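You operate a simulated robot arm through the tools that you are given. There is no shell and no other tool.

You run a simulated robot arm. Do the job below in one go: nothing can be reset, and whatever is moved stays where it is left.

TASK
Shut the follower on the new cartridge and pack the green bearing full of grease.
Fine: pump till its sight strip is full; bleed the hose, then park the coupler.

It is judged by the outcome, as a careful person would: the job done as asked, and still so three seconds after it is handed in. It fails if anything else is knocked over, pushed out of place, dropped, spilled or broken.

THE ROBOT
A 7-joint arm with a two-finger parallel gripper, fixed in place. Base frame: the origin is on the floor under the middle of its stand, x ahead of it, y to its left, z up; the work surface is at about z = 0.82. Units: m, rad, N and s.
It reaches about 1.247 m from its shoulder. Its first joint turns from -2.304 to 2.304 rad. Payload 3.91 kg.
Tool frame: the origin (TCP) lies between the finger pads and is the grasp point; the fingertips stand 0.03 m ahead of it; z points along the fingers, y is the line along which they close. Largest opening 0.11 m; finger width 0.02, thickness 0.01; the body of the gripper, 0.048 by 0.112 m, starts 0.055 m behind the TCP.
Orientation is that of the tool frame in the base frame, as a unit quaternion [w, x, y, z]. With the fingers straight down and closing along the base's y, the tool's x points along the base's -x, its y along +y and its z along -z.

THE INTERFACE
- The arm moves only by the tool move_arm. Its argument "deltas" is a list of rows, each a list of 6 numbers: the shift along the tool's x, y, z in units of 100 mm (1.0 is 100 mm), then the turn, a rotation vector about the tool's x, y, z in units of 60 degrees (1.0 is 60 degrees). In form: [[tx, ty, tz, ax, ay, az], ...]. A call has 1 to 20 rows; each row is the pose to reach, as a shift and turn from the pose commanded when the call began, along the tool's axes at that moment. "grip" is the closure, from 0 (fully open) to 1 (shut), set as the call begins (left out, the last holds). A call with a number of a shift or a turn outside -1 to 1 is refused whole. Rows are played at 5 a second. More than 0.05 m and 0.15 rad between two rows, or a gripper value outside its range, and nothing of the call is played. A pose out of reach is approached as far as the arm can. The call stops where the force on the tool passes 40 N (or 10 N more than at its start, if that is more) or the arm is blocked; 0.2 s more then pass. The fingers move at their own pace (about 0.108 m/s each) and stop on an object; they squeeze with about 42 N. The grip force told is the motor's: it shows also when the fingers shut on nothing. Time passes only in rows, and 0.2 s behind the last, so rows that repeat a pose let the fingers close. It gives the time, the measured TCP pose, the force on the tool (base axes), the opening and the grip force at its end, in the units of the frame above (readings bear some noise), with the torque about the TCP (base axes, N m) and any sound that the robot's microphone picked up, and new pictures: "pictures" is both (left out), scene, wrist or none.
- Cameras (640 x 400 px; columns grow to the right, rows downward): "scene" is fixed at [0.399, -0.4999, 1.4429]; the picture's right is [1.00, -0.02, 0.00], its down [-0.01, -0.37, -0.93] and it looks along [0.02, 0.93, -0.37] (base axes); focal length 347 px, centre (320, 200). "wrist" rides on the gripper at [0.072, 0.017, -0.103] in the tool frame; the picture's right is [-0.23, 0.97, 0.00], its down [-0.76, -0.18, -0.62] and it looks along [-0.61, -0.14, 0.78] (tool axes); focal length 222 px, centre (320, 200). There is no depth. A picture from a camera that has moved, and an enlarged one, comes with that camera's place and axes in the base frame and with its lens.
- close_up(camera, box): a new picture of the part [left, top, right, bottom] of that camera's present view, enlarged. It takes no simulated time.
- sign_off(): hands the job in; it is judged then, once.

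Nothing tells you positions but the pictures and the camera data. Unless the task says otherwise, let go and move clear before handing in.

The tools are called as a command line: name --pt "numbers of a row" for each row, then --argument value for the rest, lists and objects as JSON in quotes. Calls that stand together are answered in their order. move_arm: Moves the arm, as the interface text tells. Its arguments: {"type":"object","properties":{"deltas":{"type":"array","items":{"type":"array","items":{"type":"number"}}},"grip":{"type":"number"},"pictures":{"type":"string","enum":["both","scene","wrist","none"]}},"required":["deltas"]} The other tools are called the same way: close_up (camera, box) takes an enlarged picture of a part of a camera's view; sign_off () hands the job in.

At the start:

```text
time_s: 0.0
tool_pos: [0.3118, 0.6518, 1.3005]
tcp_rot: [0.0, 0.0, 1.0, 0.001]
wrist_force: [-0.3, 0.3, -1.4]
ft_torque: [-0.01, 0.0, 0.0]
gripper_width: 0.1097
finger_force: 0.0
```

scene: 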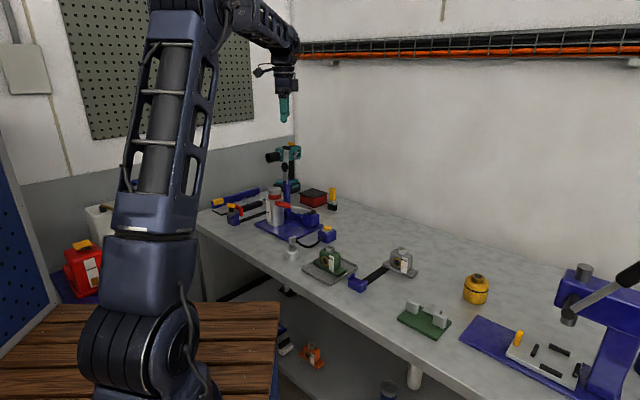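
wrist: 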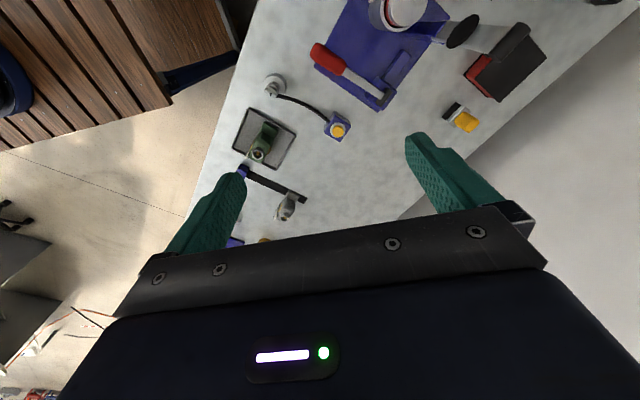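

I see a bench with a blue base plate holding a grease gun with a red lever, a hose, a green bearing in a tray and a grey one beside it. I will take enlarged views before moving anything.

close_up --camera "scene" --box '[200, 130, 360, 250]'

close_up --camera "scene" --box '[270, 210, 430, 310]'

close_up --camera "wrist" --box '[220, 0, 560, 240]'

close_up --camera "scene" --box '[380, 230, 640, 400]'

```text
3.33 times, centred on (280, 190) of scene
camera zoom: at [0.399, -0.4999, 1.4429], right [1.0, -0.02, 0.0], down [-0.01, -0.37, -0.93], along [0.02, 0.93, -0.37], focal length 1156 px, centre (453, 233)
```

zoom: 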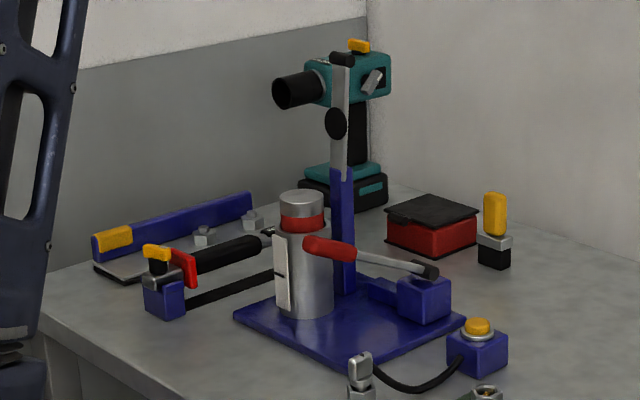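

```text
4.00 times, centred on (350, 260) of scene
camera zoom: at [0.399, -0.4999, 1.4429], right [1.0, -0.02, 0.0], down [-0.01, -0.37, -0.93], along [0.02, 0.93, -0.37], focal length 1387 px, centre (200, -40)
```

zoom: 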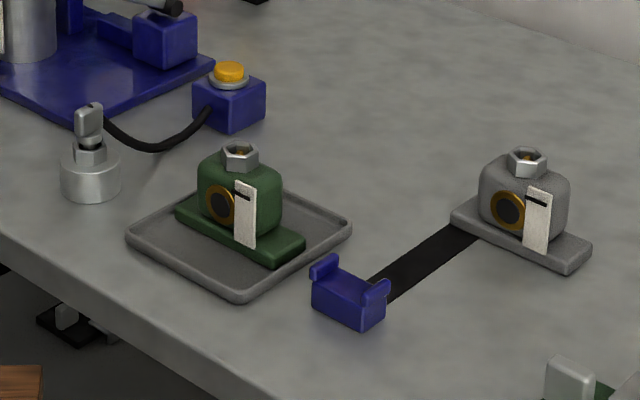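

```text
1.67 times, centred on (390, 120) of wrist
camera zoom: at [0.2399, 0.669, 1.4034], right [0.23, 0.97, 0.0], down [0.76, -0.18, 0.62], along [0.61, -0.14, -0.78], focal length 370 px, centre (203, 333)
```

zoom: 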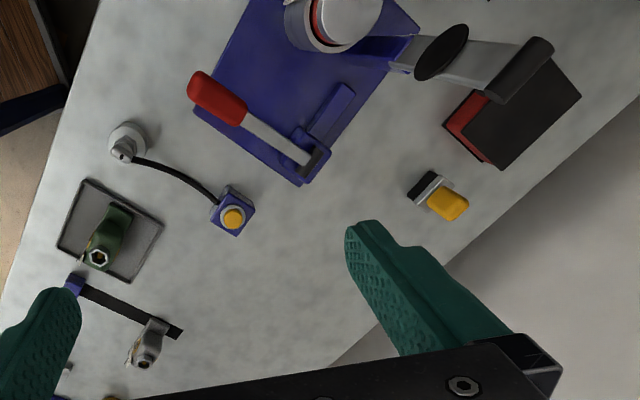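

```text
2.35 times, centred on (510, 315) of scene
camera zoom: at [0.399, -0.4999, 1.4429], right [1.0, -0.02, 0.0], down [-0.01, -0.37, -0.93], along [0.02, 0.93, -0.37], focal length 816 px, centre (-127, -71)
```

zoom: 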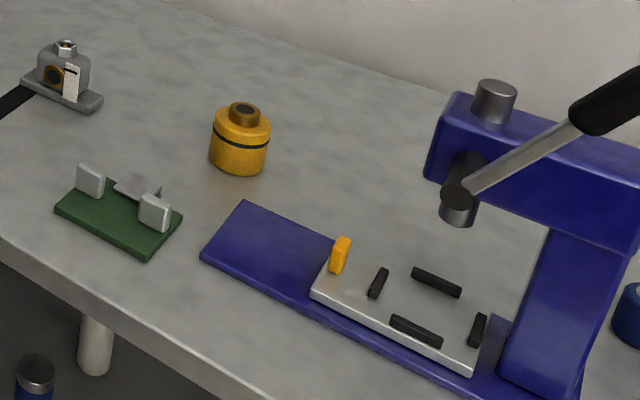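

close_up --camera "wrist" --box '[225, 60, 365, 150]'

close_up --camera "wrist" --box '[220, 100, 340, 240]'

close_up --camera "wrist" --box '[300, 0, 560, 150]'

close_up --camera "scene" --box '[250, 140, 350, 250]'

close_up --camera "scene" --box '[275, 220, 365, 300]'

```text
4.44 times, centred on (295, 105) of wrist
camera zoom: at [0.2399, 0.669, 1.4034], right [0.23, 0.97, 0.0], down [0.76, -0.18, 0.62], along [0.61, -0.14, -0.78], focal length 987 px, centre (431, 622)
```

zoom: 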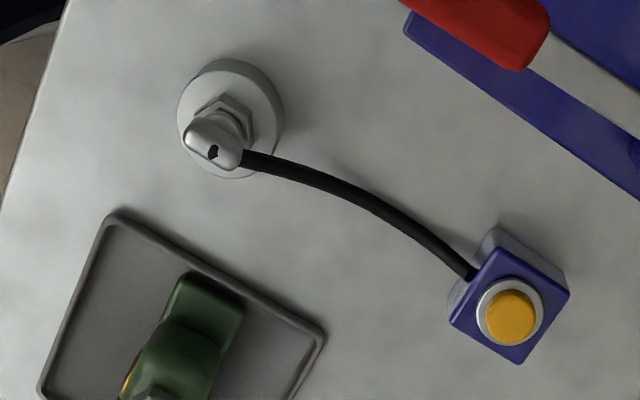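

```text
2.86 times, centred on (280, 170) of wrist
camera zoom: at [0.2399, 0.669, 1.4034], right [0.23, 0.97, 0.0], down [0.76, -0.18, 0.62], along [0.61, -0.14, -0.78], focal length 635 px, centre (434, 286)
```

zoom: 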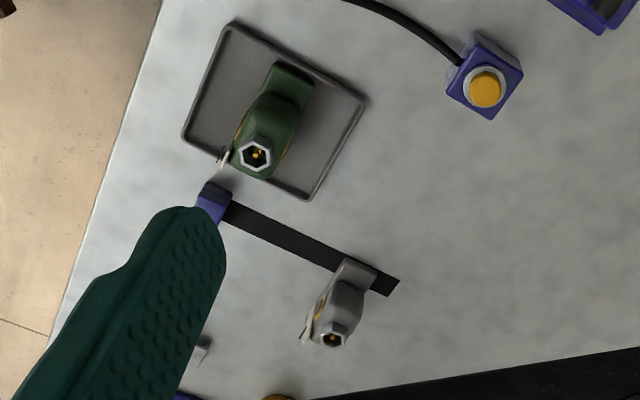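

```text
2.46 times, centred on (430, 75) of wrist
camera zoom: at [0.2399, 0.669, 1.4034], right [0.23, 0.97, 0.0], down [0.76, -0.18, 0.62], along [0.61, -0.14, -0.78], focal length 547 px, centre (49, 508)
```

zoom: 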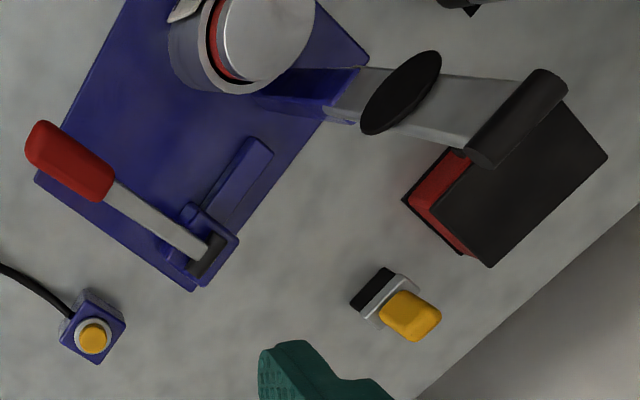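

```text
3.64 times, centred on (300, 195) of scene
camera zoom: at [0.399, -0.4999, 1.4429], right [1.0, -0.02, 0.0], down [-0.01, -0.37, -0.93], along [0.02, 0.93, -0.37], focal length 1260 px, centre (393, 218)
```

zoom: 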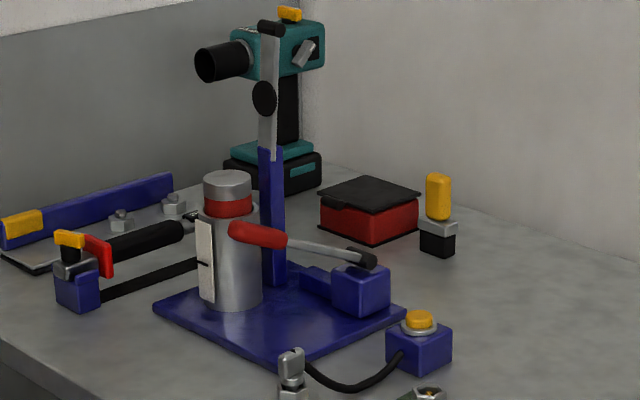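

```text
5.00 times, centred on (320, 260) of scene
camera zoom: at [0.399, -0.4999, 1.4429], right [1.0, -0.02, 0.0], down [-0.01, -0.37, -0.93], along [0.02, 0.93, -0.37], focal length 1733 px, centre (320, -100)
```

zoom: 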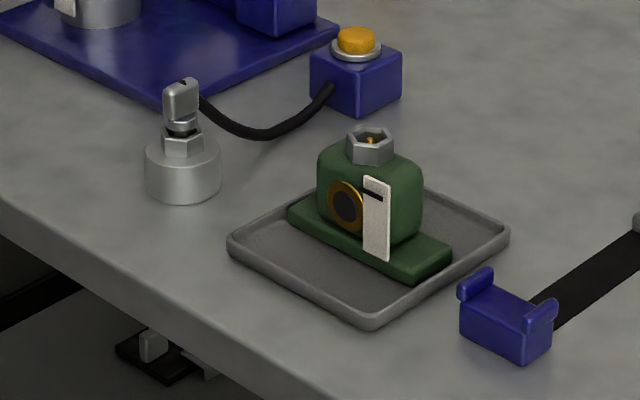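

The follower lever (grey, with a black disc and bar) stands upright on the post at about (0.295, 0.84), hinged near z≈0.995, and the barrel is at about (0.25, 0.80). The pump grip is near (0.29, 0.67, 0.957), the coupler near (0.328, 0.543, 0.887), the yellow button near (0.454, 0.665, 0.868) and the green nipple near (0.452, 0.461, 0.897). I'll turn the tool to line up with the plate and move toward the space behind the lever.

move_arm --pt "0 0.16 0 0 0 -0.117" --pt "0 0.33 0 0 0 -0.233" --pt "0 0.5 0 0 0 -0.35" --pt "0 0.66 0 0 0 -0.467" --pt "0 0.83 0 0 0 -0.583" --pt "0 1.0 0 0 0 -0.7" --grip 1

```text
time_s: 1.4
tool_pos: [0.311, 0.7508, 1.301]
tcp_rot: [0.001, -0.359, 0.933, 0.001]
wrist_force: [0.2, -0.7, -0.3]
ft_torque: [0.01, 0.01, -0.01]
gripper_width: 0.0001
finger_force: 37.3
camera wrist: at [0.2461, 0.715, 1.4044], right [-0.48, 0.88, 0.0], down [0.68, 0.38, 0.62], along [0.54, 0.3, -0.78], focal length 222 px, centre (320, 200)
```

scene: 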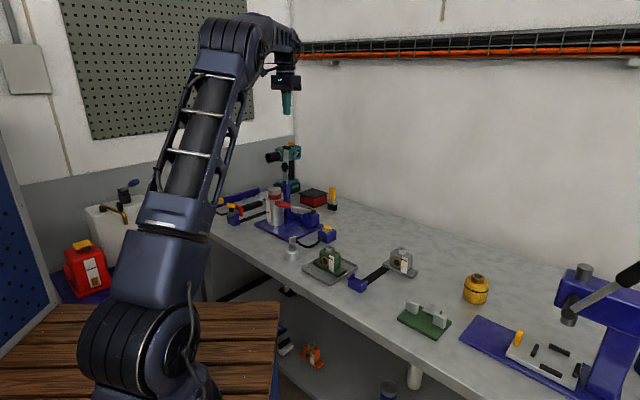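
wrist: 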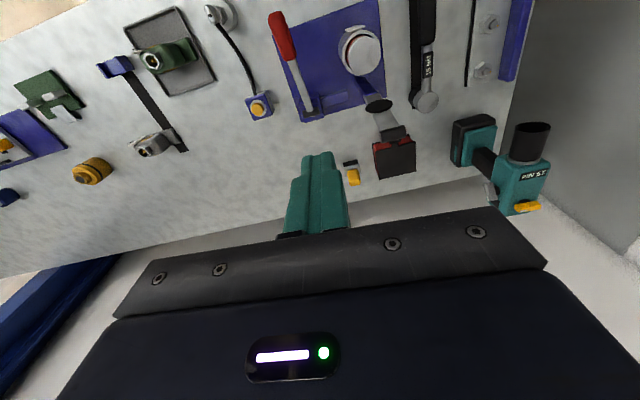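

close_up --camera "wrist" --box '[250, 0, 450, 190]'

close_up --camera "wrist" --box '[90, 0, 290, 170]'

```text
2.11 times, centred on (350, 95) of wrist
camera zoom: at [0.2461, 0.715, 1.4044], right [-0.48, 0.88, 0.0], down [0.68, 0.38, 0.62], along [0.54, 0.3, -0.78], focal length 468 px, centre (257, 421)
```

zoom: 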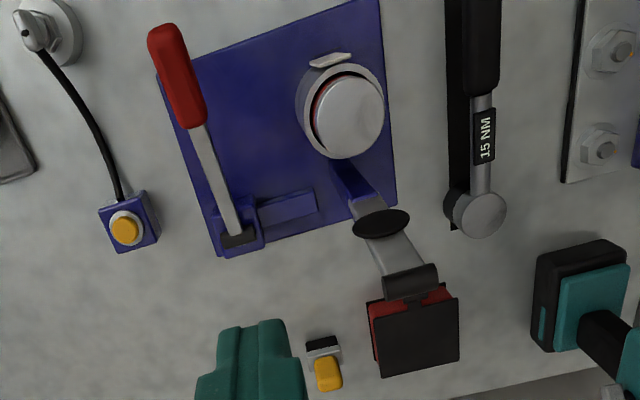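

```text
2.35 times, centred on (190, 85) of wrist
camera zoom: at [0.2461, 0.715, 1.4044], right [-0.48, 0.88, 0.0], down [0.68, 0.38, 0.62], along [0.54, 0.3, -0.78], focal length 523 px, centre (626, 471)
```

zoom: 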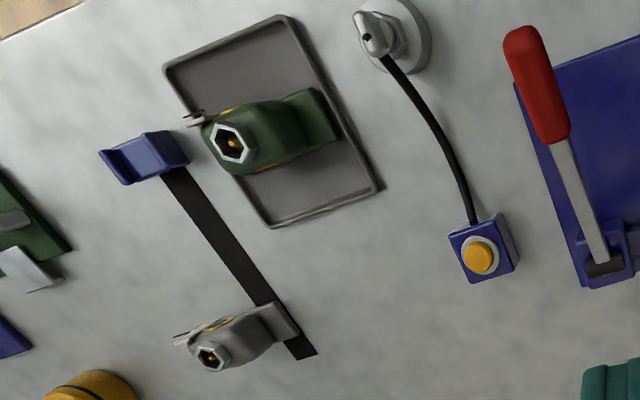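

The closer view matches my estimates: the hinge is near (0.29, 0.835), the lever tip near (0.296, 0.848, 1.135) and the closing direction about (-0.73, -0.68). Next I'll carry the closed fingers over and down behind the lever.

move_arm --pt "-0.25 0.21 0 0 0 0" --pt "-0.5 0.42 0 0 0 0" --pt "-0.75 0.63 0 0 0 0" --pt "-1.0 0.83 0 0 0 0" --pictures "none"

move_arm --pt "-0.05 0 0.25 0 0 0" --pt "-0.05 0 0.5 0 0 0" --pt "-0.05 0 0.75 0 0 0" --pt "-0.05 0 1.0 0 0 0"

```text
time_s: 2.4
tool_pos: [0.3212, 0.8424, 1.2953]
tcp_rot: [-0.001, -0.359, 0.933, 0.0]
wrist_force: [-0.3, 0.2, 0.9]
ft_torque: [0.01, 0.01, -0.01]
gripper_width: 0.0
finger_force: 37.9
out of reach, approached as far as the arm can: row 3, 4
```

```text
time_s: 3.4
tool_pos: [0.3253, 0.8459, 1.1926]
tcp_rot: [0.0, -0.358, 0.934, 0.001]
wrist_force: [0.5, 0.7, 0.4]
ft_torque: [0.0, 0.01, 0.01]
gripper_width: 0.0
finger_force: 37.9
camera wrist: at [0.2591, 0.8103, 1.2966], right [-0.48, 0.88, 0.0], down [0.69, 0.38, 0.62], along [0.55, 0.3, -0.78], focal length 222 px, centre (320, 200)
```

scene: 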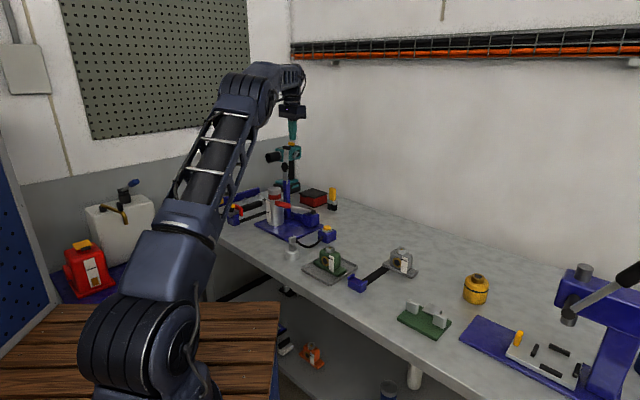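
wrist: 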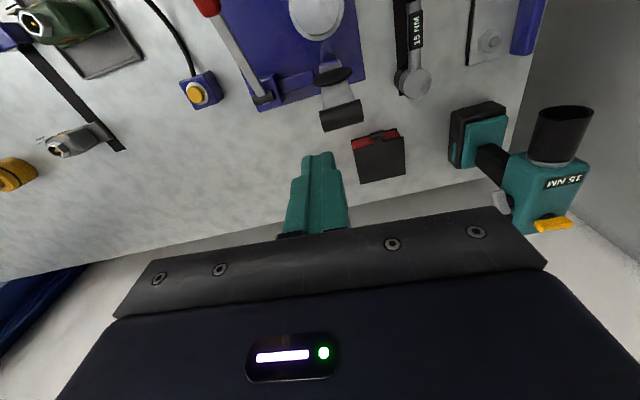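

move_arm --pt "-0.2 0.0 0.1 0 0 0" --pt "-0.35 0.1 0.2 0 0 0" --pt "-0.35 0.2 0.4 0 0 0" --pt "-0.35 0.2 0.6 0 0 0"

```text
time_s: 4.4
tool_pos: [0.3403, 0.8851, 1.1362]
tcp_rot: [0.0, -0.359, 0.933, 0.001]
wrist_force: [0.6, 0.8, -0.5]
ft_torque: [0.02, -0.01, 0.02]
gripper_width: 0.0
finger_force: 37.1
camera wrist: at [0.2749, 0.8497, 1.2398], right [-0.48, 0.88, 0.0], down [0.69, 0.38, 0.62], along [0.55, 0.3, -0.78], focal length 222 px, centre (320, 200)
```

scene: 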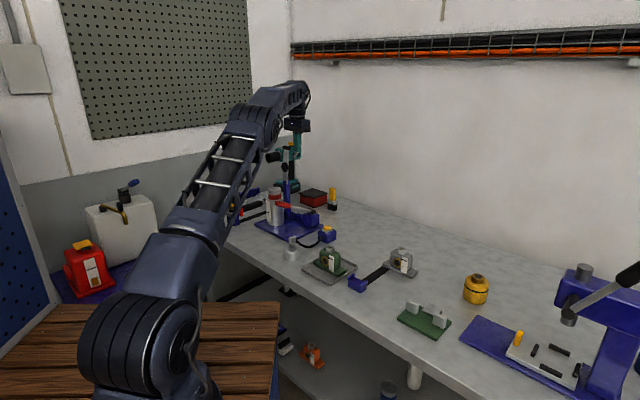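
wrist: 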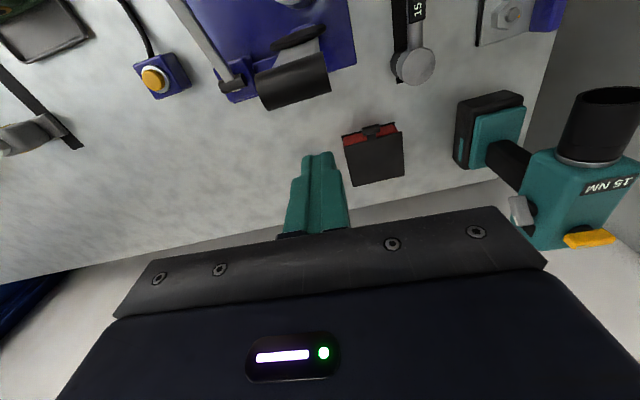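

The fingers are now about 56 mm behind the lever bar and lined up sideways with it. I'll push gently toward the barrel along the arc.

move_arm --pt "0.2 -0.0 0.03 0 0 0" --pt "0.35 0 0.06 0 0 0" --pt "0.45 0 0.06 0 0 0" --pt "0.54 0 0.06 0 0 0" --pt "0.63 0 0.07 0 0 0" --pt "0.72 0 0.08 0 0 0" --pt "0.81 0 0.09 0 0 0"

```text
time_s: 6.0
tool_pos: [0.2775, 0.8308, 1.1251]
tcp_rot: [0.0, -0.358, 0.934, 0.001]
wrist_force: [-0.3, -1.2, -0.2]
ft_torque: [-0.02, 0.01, 0.0]
gripper_width: 0.0001
finger_force: 37.8
camera wrist: at [0.213, 0.7952, 1.2278], right [-0.48, 0.88, 0.0], down [0.69, 0.38, 0.62], along [0.55, 0.3, -0.78], focal length 222 px, centre (320, 200)
```

scene: 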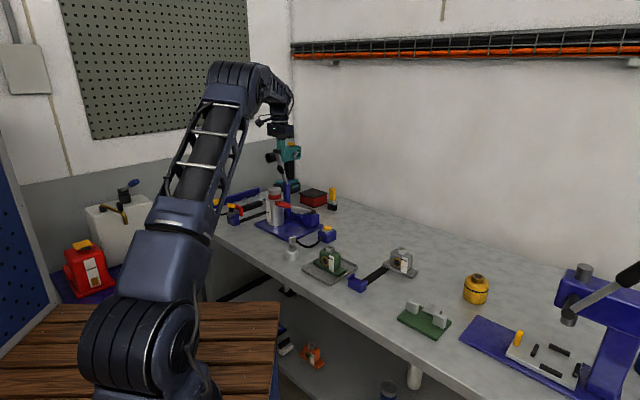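
wrist: 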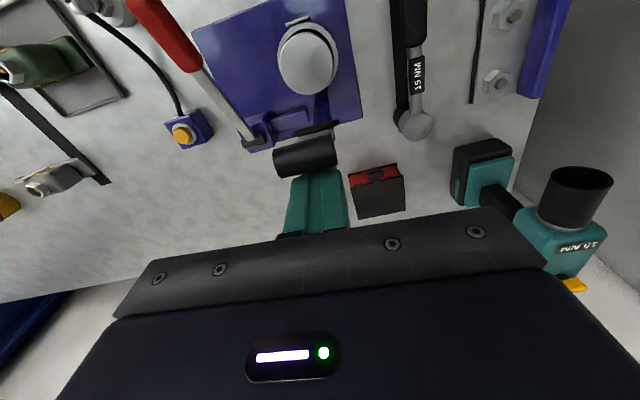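

move_arm --pt "0.12 0 0.03 0 0 0" --pt "0.245 0 0.07 0 0 0" --pt "0.36 0 0.14 0 0 0" --pt "0.47 0 0.225 0 0 0" --pt "0.57 0 0.33 0 0 0" --pt "0.65 0 0.43 0 0 0" --pt "0.72 0 0.56 0 0 0" --pt "0.77 0 0.68 0 0 0"

```text
time_s: 7.8
tool_pos: [0.2201, 0.7795, 1.0596]
tcp_rot: [-0.001, -0.358, 0.934, 0.001]
wrist_force: [0.4, -0.4, -0.2]
ft_torque: [-0.02, 0.01, -0.03]
gripper_width: 0.0
finger_force: 37.8
camera wrist: at [0.1551, 0.7431, 1.1619], right [-0.48, 0.88, 0.0], down [0.69, 0.38, 0.62], along [0.55, 0.3, -0.78], focal length 222 px, centre (320, 200)
```

scene: 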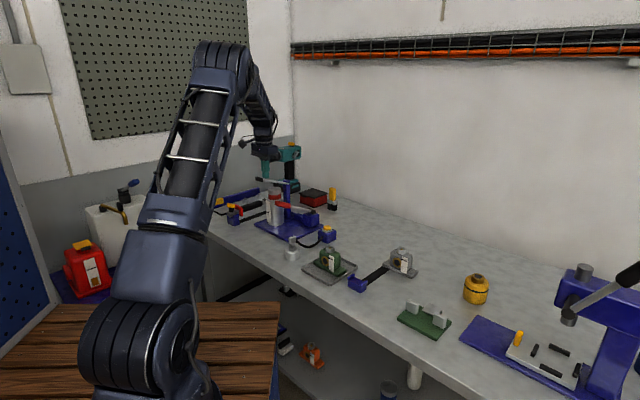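
wrist: 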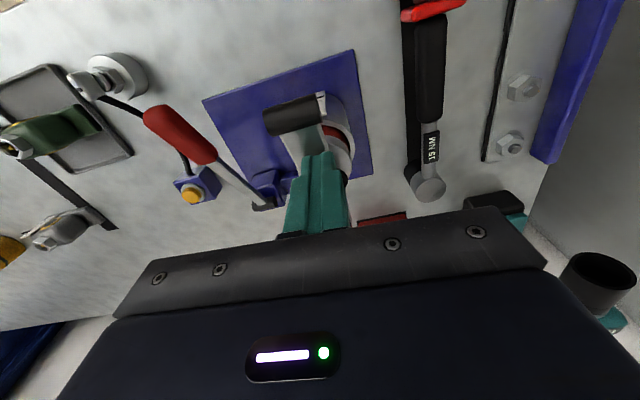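

close_up --camera "wrist" --box '[200, 40, 400, 220]'

close_up --camera "scene" --box '[230, 130, 340, 250]'

```text
2.22 times, centred on (300, 130) of wrist
camera zoom: at [0.1551, 0.7431, 1.1619], right [-0.48, 0.88, 0.0], down [0.69, 0.38, 0.62], along [0.55, 0.3, -0.78], focal length 494 px, centre (364, 356)
```

zoom: 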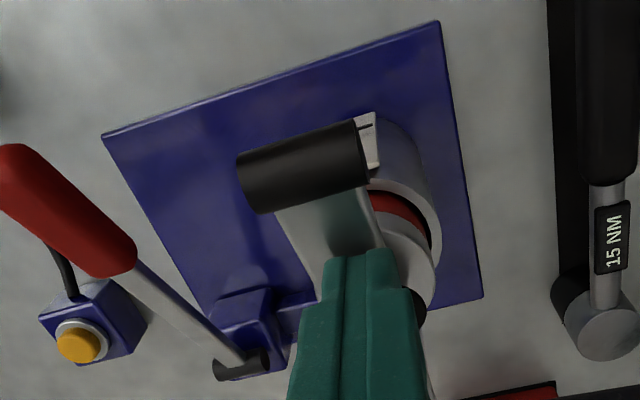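

```text
3.33 times, centred on (285, 190) of scene
camera zoom: at [0.399, -0.4999, 1.4429], right [1.0, -0.02, 0.0], down [-0.01, -0.37, -0.93], along [0.02, 0.93, -0.37], focal length 1156 px, centre (437, 233)
```

zoom: 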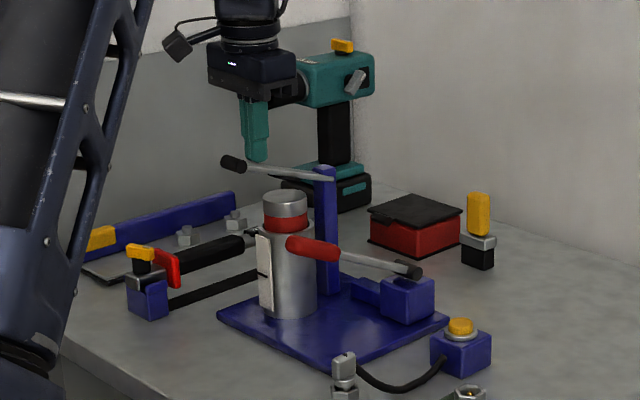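

The lever is swinging down freely, about 15° above level and over the barrel. I'll keep pressing it down slowly until it seats.

move_arm --pt "0.03 0 0.1 0 0 0" --pt "0.05 0 0.2 0 0 0" --pt "0.055 0 0.28 0 0 0" --pt "0.055 0 0.34 0 0 0" --pt "0.055 0 0.4 0 0 0" --pt "0.055 0 0.45 0 0 0"

```text
time_s: 9.2
tool_pos: [0.2165, 0.7747, 1.0207]
tcp_rot: [0.002, -0.357, 0.934, 0.003]
wrist_force: [0.3, -6.5, 13.0]
ft_torque: [-0.28, 0.09, 0.04]
gripper_width: 0.0
finger_force: 37.8
stopped in row 6: the force on the tool passed its limit at 47 N (the readings are from after the stop); the commanded pose is now the measured one
camera wrist: at [0.1503, 0.7395, 1.1231], right [-0.48, 0.88, 0.01], down [0.68, 0.37, 0.63], along [0.55, 0.31, -0.78], focal length 222 px, centre (320, 200)
```

scene: 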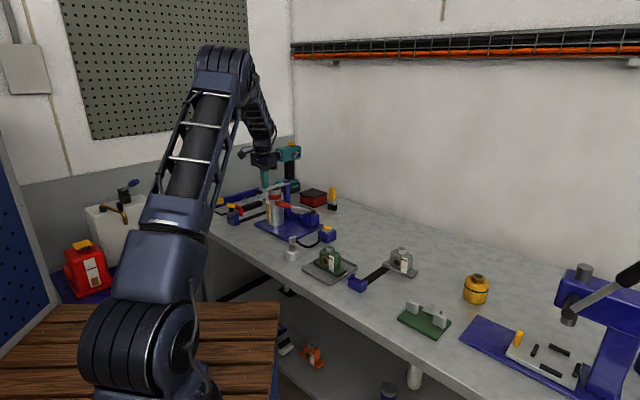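
wrist: 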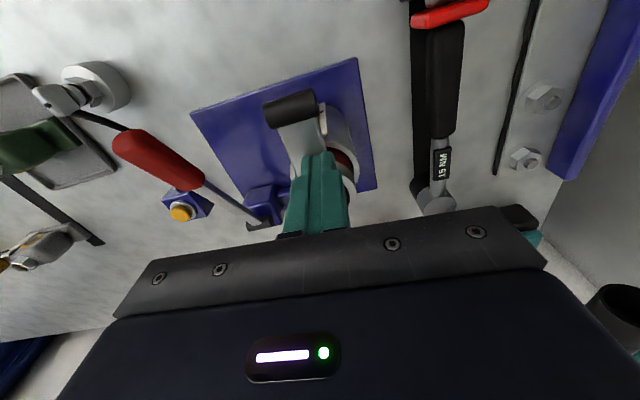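

close_up --camera "wrist" --box '[200, 40, 400, 220]'

close_up --camera "scene" --box '[240, 160, 320, 230]'

```text
2.22 times, centred on (300, 130) of wrist
camera zoom: at [0.1503, 0.7395, 1.1231], right [-0.48, 0.88, 0.01], down [0.68, 0.37, 0.63], along [0.55, 0.31, -0.78], focal length 494 px, centre (364, 356)
```

zoom: 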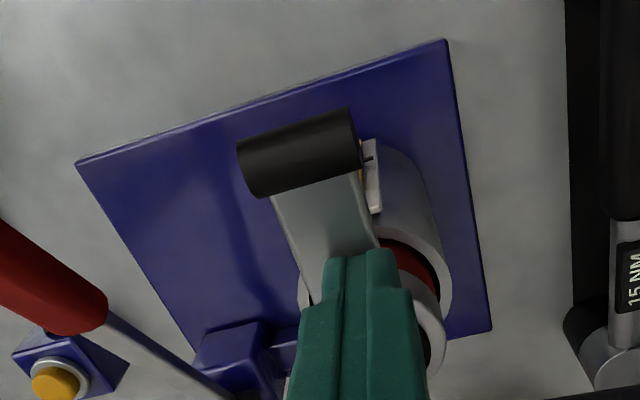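

```text
5.71 times, centred on (280, 195) of scene
camera zoom: at [0.399, -0.4999, 1.4429], right [1.0, -0.02, 0.0], down [-0.01, -0.37, -0.93], along [0.02, 0.93, -0.37], focal length 1981 px, centre (549, 229)
```

zoom: 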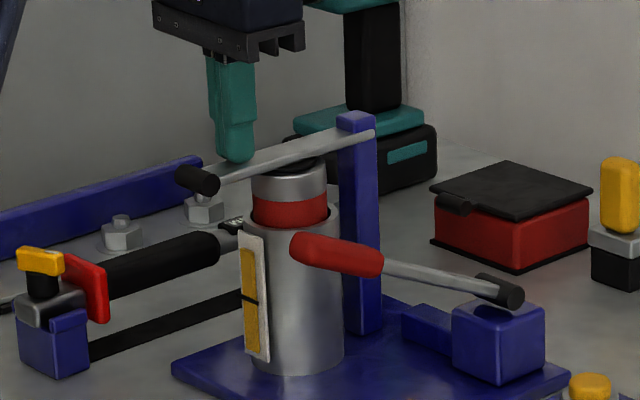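

The lever is level with its disc on the cartridge cap, and the barrel's sight strip has turned amber. I'll press once more to be sure it's seated, then lift off and check that it stays down.

move_arm --pt "0 0 0.03 0 0 0" --pt "0 0 0.06 0 0 0" --pt "0 0 0.09 0 0 0" --pt "0 0 0.12 0 0 0" --pt "0 0 0.15 0 0 0" --pictures "none"

move_arm --pt "0 0 -0.1 0 0 0" --pt "0 0 -0.2 0 0 0" --pt "0 0 -0.35 0 0 0" --pt "0 0 -0.5 0 0 0"

close_up --camera "scene" --box '[240, 160, 320, 230]'

close_up --camera "wrist" --box '[200, 40, 400, 220]'

```text
time_s: 9.7
tool_pos: [0.214, 0.7767, 1.0209]
tcp_rot: [0.002, -0.358, 0.934, 0.004]
wrist_force: [0.7, -5.6, 13.2]
ft_torque: [-0.31, 0.1, 0.1]
gripper_width: 0.0003
finger_force: 38.0
stopped in row 2: the force on the tool passed its limit at 46 N (the readings are from after the stop); the commanded pose is now the measured one
```

```text
time_s: 10.7
tool_pos: [0.2152, 0.7761, 1.0694]
tcp_rot: [0.003, -0.358, 0.934, 0.004]
wrist_force: [0.7, -0.2, 0.3]
ft_torque: [-0.05, 0.02, 0.02]
gripper_width: 0.0
finger_force: 37.9
camera wrist: at [0.1507, 0.7409, 1.172], right [-0.48, 0.88, 0.01], down [0.68, 0.37, 0.63], along [0.55, 0.31, -0.78], focal length 222 px, centre (320, 200)
```

scene: 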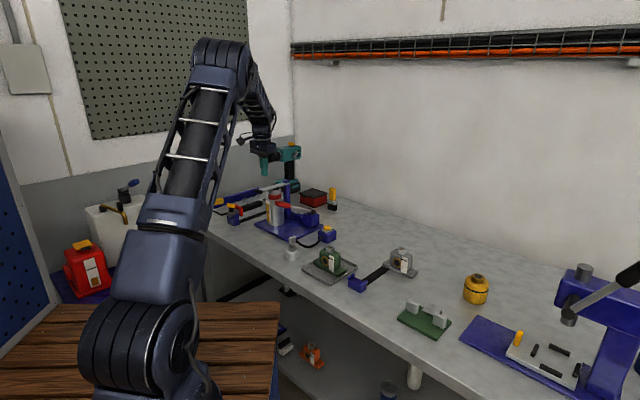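
wrist: 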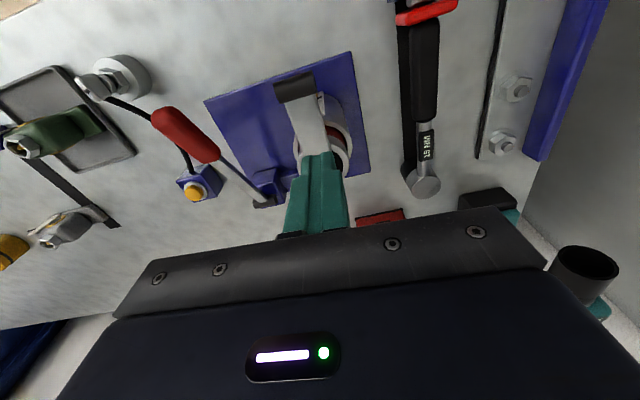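

```text
5.71 times, centred on (280, 195) of scene
camera zoom: at [0.399, -0.4999, 1.4429], right [1.0, -0.02, 0.0], down [-0.01, -0.37, -0.93], along [0.02, 0.93, -0.37], focal length 1981 px, centre (549, 229)
```

zoom: 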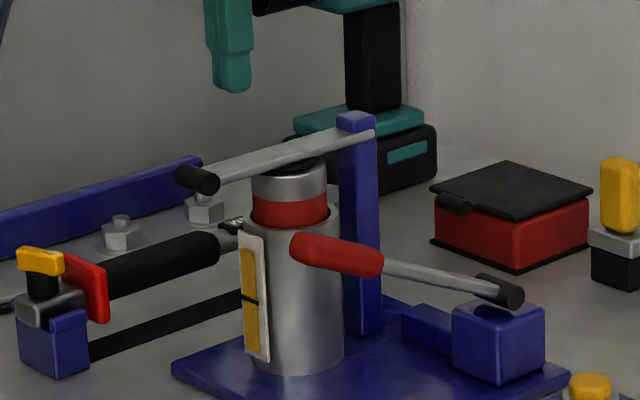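

```text
2.22 times, centred on (300, 130) of wrist
camera zoom: at [0.1507, 0.7409, 1.172], right [-0.48, 0.88, 0.01], down [0.68, 0.37, 0.63], along [0.55, 0.31, -0.78], focal length 494 px, centre (364, 356)
```

zoom: 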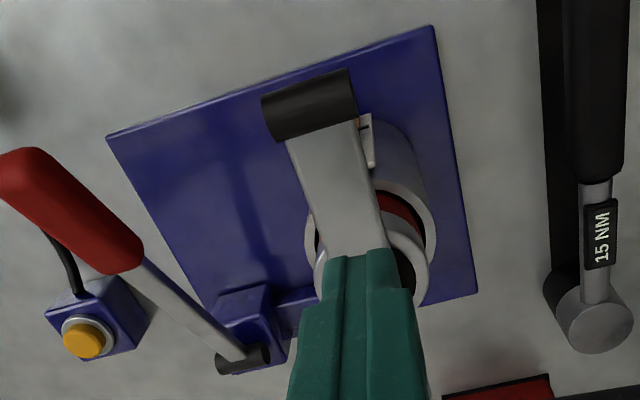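

The follower stays shut by itself with the disc on the cap. Next I'll rise and go over to the coupler to see which way its head faces.

move_arm --pt "0 0 -0.4 0 0 0" --pt "0 0 -0.8 0 0 0" --pt "0.1 -0.3 -0.8 0 0 0" --pt "0.2 -0.65 -0.8 0 0 0" --pt "0.3 -1.0 -0.8 0 0 0" --pictures "none" --grip 0.3

move_arm --pt "0 -0.35 0 0 0 0" --pt "0 -0.7 0 0 0 0" --pt "0 -1.0 0 0 0 0"

```text
time_s: 11.9
tool_pos: [0.2592, 0.6818, 1.1449]
tcp_rot: [0.002, -0.358, 0.934, 0.004]
wrist_force: [-0.1, 0.7, -1.1]
ft_torque: [-0.05, -0.02, -0.01]
gripper_width: 0.0769
finger_force: 0.1
```

```text
time_s: 12.7
tool_pos: [0.3273, 0.6056, 1.147]
tcp_rot: [0.002, -0.358, 0.934, 0.004]
wrist_force: [0.3, -0.2, -0.1]
ft_torque: [-0.06, -0.05, -0.01]
gripper_width: 0.077
finger_force: 0.0
camera wrist: at [0.2623, 0.5701, 1.2482], right [-0.48, 0.88, 0.01], down [0.68, 0.37, 0.63], along [0.55, 0.31, -0.78], focal length 222 px, centre (320, 200)
```

scene: 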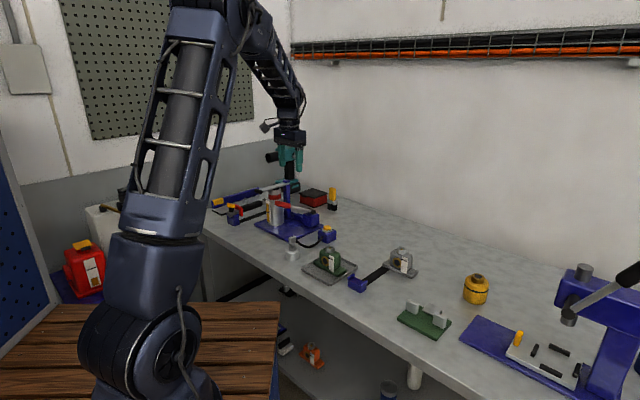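
wrist: 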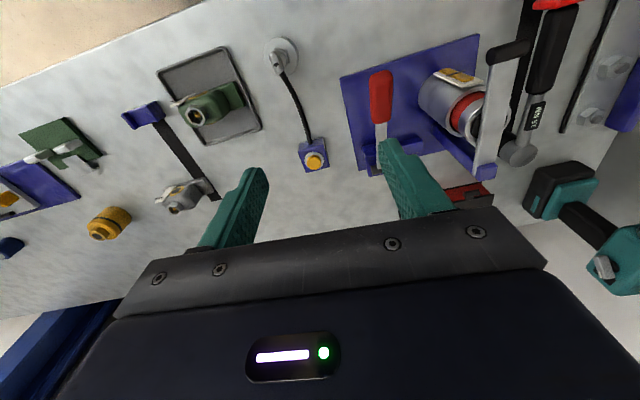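

close_up --camera "wrist" --box '[250, 25, 340, 85]'

close_up --camera "wrist" --box '[150, 40, 270, 150]'

close_up --camera "scene" --box '[275, 228, 315, 268]'

close_up --camera "scene" --box '[310, 235, 350, 275]'

```text
6.67 times, centred on (295, 55) of wrist
camera zoom: at [0.2623, 0.5701, 1.2482], right [-0.48, 0.88, 0.01], down [0.68, 0.37, 0.63], along [0.55, 0.31, -0.78], focal length 1481 px, centre (487, 1167)
```

zoom: 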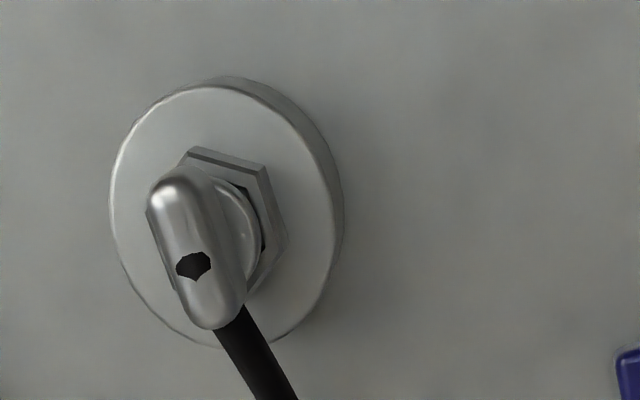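

```text
3.64 times, centred on (210, 95) of wrist
camera zoom: at [0.2623, 0.5701, 1.2482], right [-0.48, 0.88, 0.01], down [0.68, 0.37, 0.63], along [0.55, 0.31, -0.78], focal length 808 px, centre (720, 582)
```

zoom: 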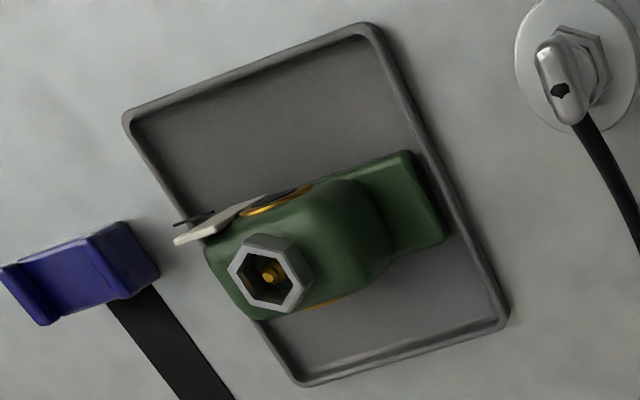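

```text
10.00 times, centred on (295, 248) of scene
camera zoom: at [0.399, -0.4999, 1.4429], right [1.0, -0.02, 0.0], down [-0.01, -0.37, -0.93], along [0.02, 0.93, -0.37], focal length 3466 px, centre (570, -280)
```

zoom: 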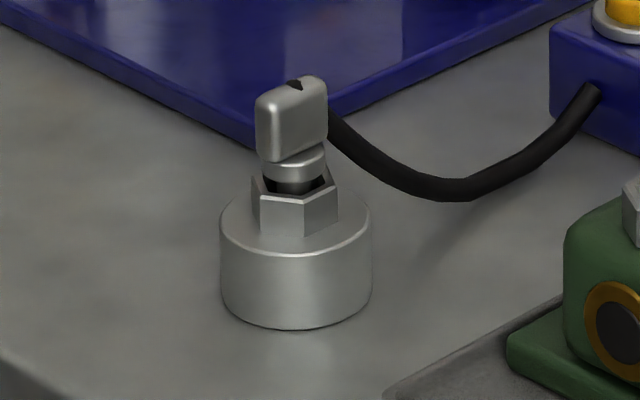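

```text
10.00 times, centred on (330, 255) of scene
camera zoom: at [0.399, -0.4999, 1.4429], right [1.0, -0.02, 0.0], down [-0.01, -0.37, -0.93], along [0.02, 0.93, -0.37], focal length 3466 px, centre (220, -350)
```

zoom: 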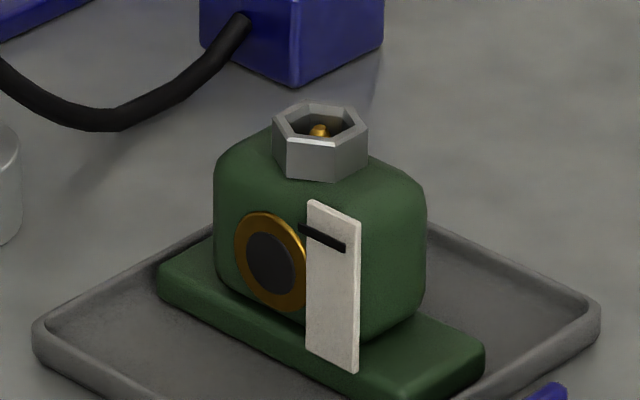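

The coupler has a flat tab on top whose long side lies along my tool x axis, with the hose leaving toward the button box. My present orientation therefore pinches it across its thin side, so I'll move over it and down for a nearer look.

move_arm --pt "0.15 -0.16 0.2 0.002 0.002 0" --pt "0.3 -0.32 0.45 0.004 0.004 0" --pt "0.42 -0.475 0.7 0.0063 0.0057 0" --pt "0.42 -0.475 0.95 0.0063 0.0057 0" --grip 0.45

close_up --camera "wrist" --box '[260, 50, 380, 150]'

```text
time_s: 13.7
tool_pos: [0.3281, 0.547, 1.0536]
tcp_rot: [0.002, -0.358, 0.934, 0.0]
wrist_force: [-0.1, 0.4, 0.7]
ft_torque: [0.0, 0.01, -0.01]
gripper_width: 0.0606
finger_force: 0.1
camera wrist: at [0.2639, 0.511, 1.1558], right [-0.48, 0.88, 0.0], down [0.68, 0.38, 0.63], along [0.55, 0.3, -0.78], focal length 222 px, centre (320, 200)
```

scene: 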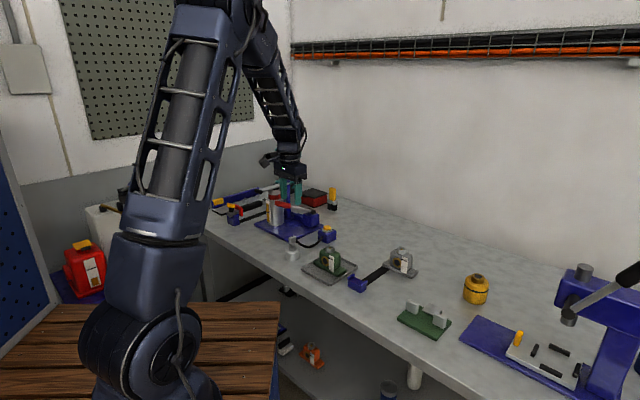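
wrist: 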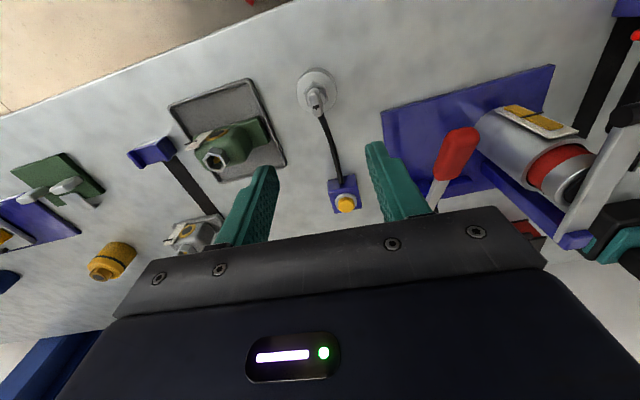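

```text
4.00 times, centred on (320, 100) of wrist
camera zoom: at [0.2639, 0.511, 1.1558], right [-0.48, 0.88, 0.0], down [0.68, 0.38, 0.63], along [0.55, 0.3, -0.78], focal length 888 px, centre (320, 600)
```

zoom: 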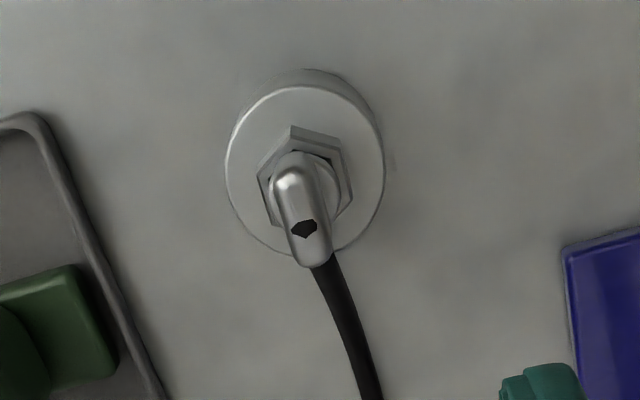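

move_arm --pt "0.06 -0.055 0.3 0 0 0" --pt "0.06 -0.055 0.6 0 0 0" --pt "0.06 -0.055 0.95 0 0 0" --grip 0.5

close_up --camera "wrist" --box '[260, 80, 380, 180]'

close_up --camera "scene" --box '[265, 208, 325, 268]'

```text
time_s: 14.5
tool_pos: [0.326, 0.5372, 0.9553]
tcp_rot: [0.001, -0.358, 0.934, 0.001]
wrist_force: [-0.3, 0.5, 0.1]
ft_torque: [0.02, 0.0, -0.04]
gripper_width: 0.0549
finger_force: 0.2
camera wrist: at [0.261, 0.5018, 1.0585], right [-0.48, 0.88, 0.0], down [0.68, 0.38, 0.63], along [0.55, 0.3, -0.78], focal length 222 px, centre (320, 200)
```

scene: 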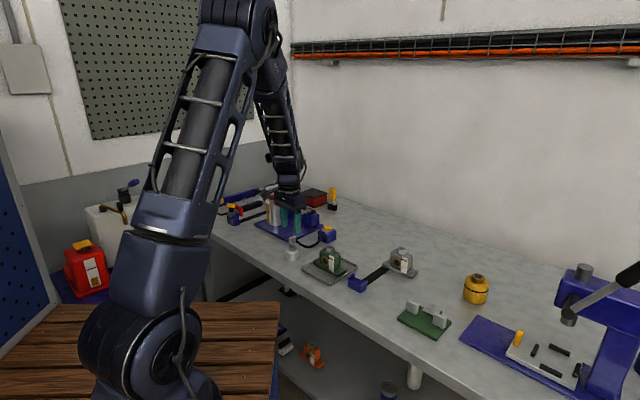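
wrist: 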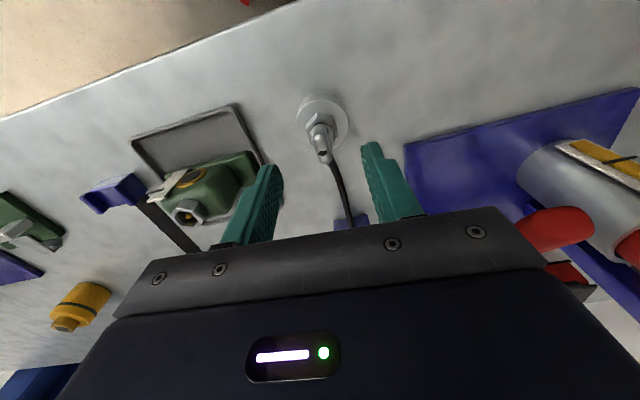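

```text
4.00 times, centred on (320, 130) of wrist
camera zoom: at [0.261, 0.5018, 1.0585], right [-0.48, 0.88, 0.0], down [0.68, 0.38, 0.63], along [0.55, 0.3, -0.78], focal length 888 px, centre (320, 480)
```

zoom: 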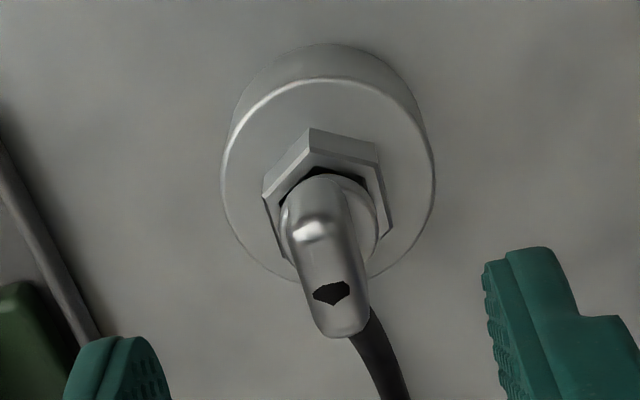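

```text
6.67 times, centred on (295, 238) of scene
camera zoom: at [0.399, -0.4999, 1.4429], right [1.0, -0.02, 0.0], down [-0.01, -0.37, -0.93], along [0.02, 0.93, -0.37], focal length 2311 px, centre (487, -53)
```

zoom: 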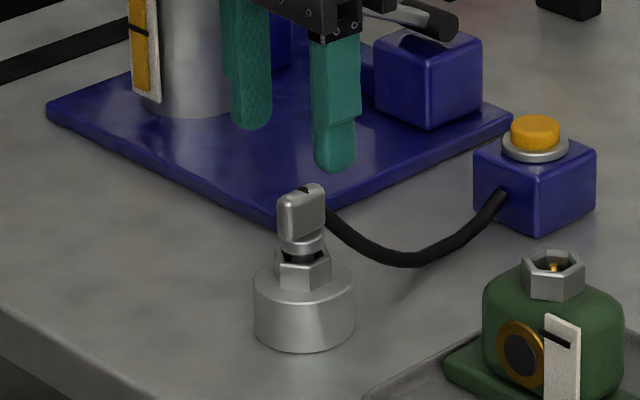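

The tab's top centre comes out near (0.3305, 0.5413, 0.897), so I'm about 6 mm off along tool x. I'll correct that and lower until the fingertips are just above the collar.

move_arm --pt "-0.06 0.0 0.2 0 0 0" --pt "-0.06 0.0 0.4 0 0 0" --pt "-0.06 0.0 0.49 0 0 0"

close_up --camera "wrist" --box '[250, 100, 390, 210]'

close_up --camera "scene" --box '[265, 208, 325, 268]'

```text
time_s: 15.3
tool_pos: [0.3319, 0.5404, 0.9094]
tcp_rot: [0.001, -0.357, 0.934, -0.001]
wrist_force: [0.8, -0.2, 0.0]
ft_torque: [0.01, 0.01, 0.02]
gripper_width: 0.0549
finger_force: 0.0
camera wrist: at [0.2673, 0.5055, 1.0113], right [-0.48, 0.88, 0.0], down [0.68, 0.38, 0.62], along [0.55, 0.3, -0.78], focal length 222 px, centre (320, 200)
```

scene: 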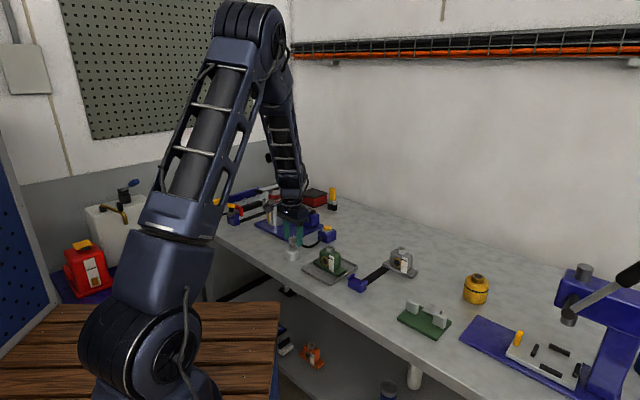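
wrist: 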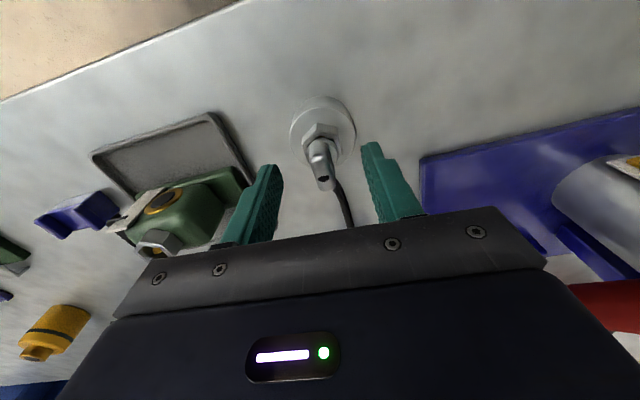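

```text
3.64 times, centred on (320, 155) of wrist
camera zoom: at [0.2673, 0.5055, 1.0113], right [-0.48, 0.88, 0.0], down [0.68, 0.38, 0.62], along [0.55, 0.3, -0.78], focal length 808 px, centre (320, 364)
```

zoom: 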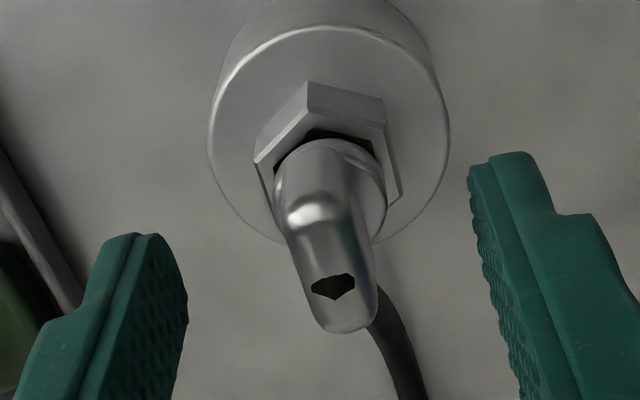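

```text
6.67 times, centred on (295, 238) of scene
camera zoom: at [0.399, -0.4999, 1.4429], right [1.0, -0.02, 0.0], down [-0.01, -0.37, -0.93], along [0.02, 0.93, -0.37], focal length 2311 px, centre (487, -53)
```

zoom: 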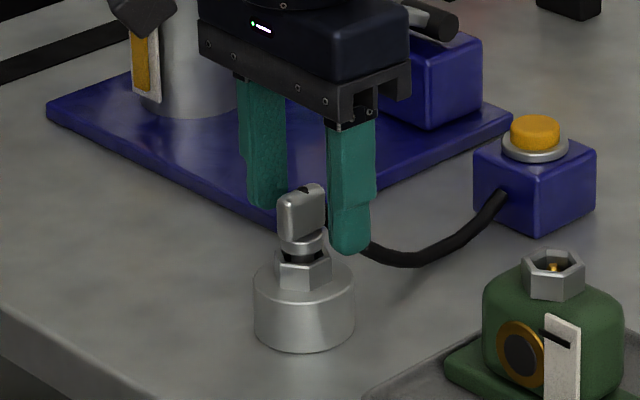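

move_arm --pt "0.015 0.015 0.02 0 0 0" --pt "0.015 0.015 0.03 0 0 0" --pictures "none"

move_arm --pt "0 0 0 0 0 0" --pt "0 0 0 0 0 0" --pt "0 0 0 0 0 0" --grip 1

close_up --camera "wrist" --box '[250, 100, 390, 210]'

close_up --camera "scene" --box '[265, 208, 325, 268]'

```text
time_s: 15.9
tool_pos: [0.3297, 0.5396, 0.905]
tcp_rot: [0.001, -0.358, 0.934, -0.001]
wrist_force: [-0.1, -0.6, -0.3]
ft_torque: [-0.01, 0.01, 0.01]
gripper_width: 0.0549
finger_force: 0.1
```

```text
time_s: 16.7
tool_pos: [0.3301, 0.5417, 0.9061]
tcp_rot: [0.001, -0.358, 0.934, 0.001]
wrist_force: [-1.6, 2.4, 13.2]
ft_torque: [0.12, 0.09, 0.01]
gripper_width: 0.0111
finger_force: 42.0
camera wrist: at [0.2649, 0.5054, 1.0087], right [-0.48, 0.88, 0.0], down [0.68, 0.38, 0.63], along [0.55, 0.3, -0.78], focal length 222 px, centre (320, 200)
```

scene: 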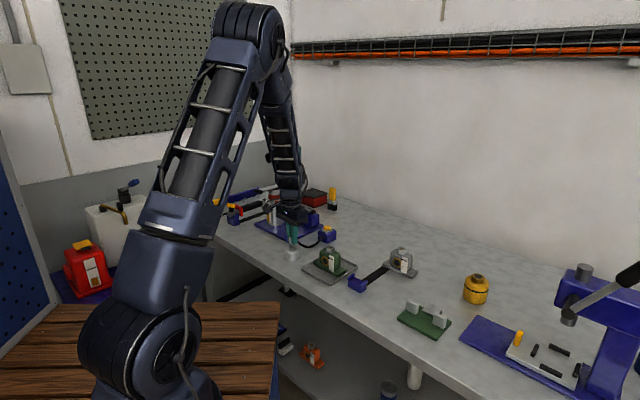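
wrist: 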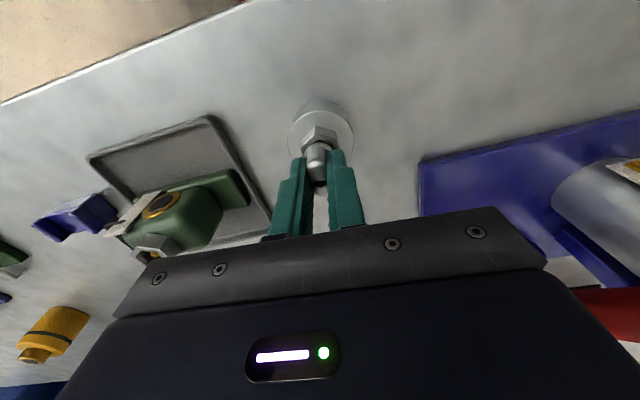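

```text
3.64 times, centred on (320, 155) of wrist
camera zoom: at [0.2649, 0.5054, 1.0087], right [-0.48, 0.88, 0.0], down [0.68, 0.38, 0.63], along [0.55, 0.3, -0.78], focal length 808 px, centre (320, 364)
```

zoom: 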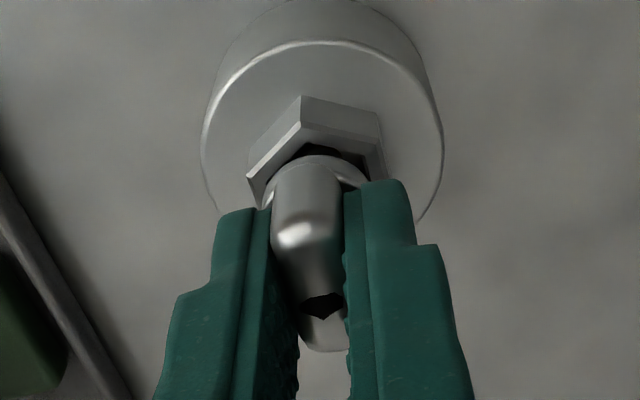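

```text
6.67 times, centred on (295, 238) of scene
camera zoom: at [0.399, -0.4999, 1.4429], right [1.0, -0.02, 0.0], down [-0.01, -0.37, -0.93], along [0.02, 0.93, -0.37], focal length 2311 px, centre (487, -53)
```

zoom: 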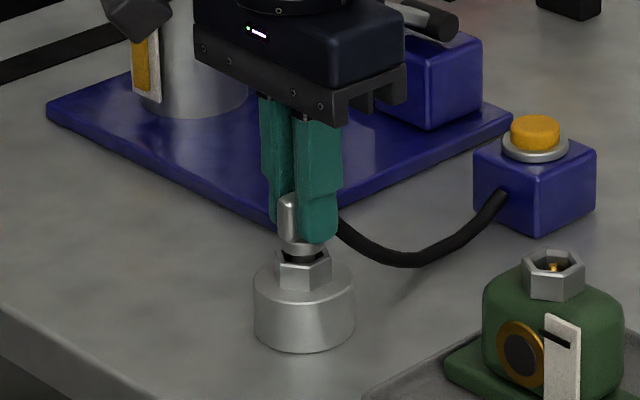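

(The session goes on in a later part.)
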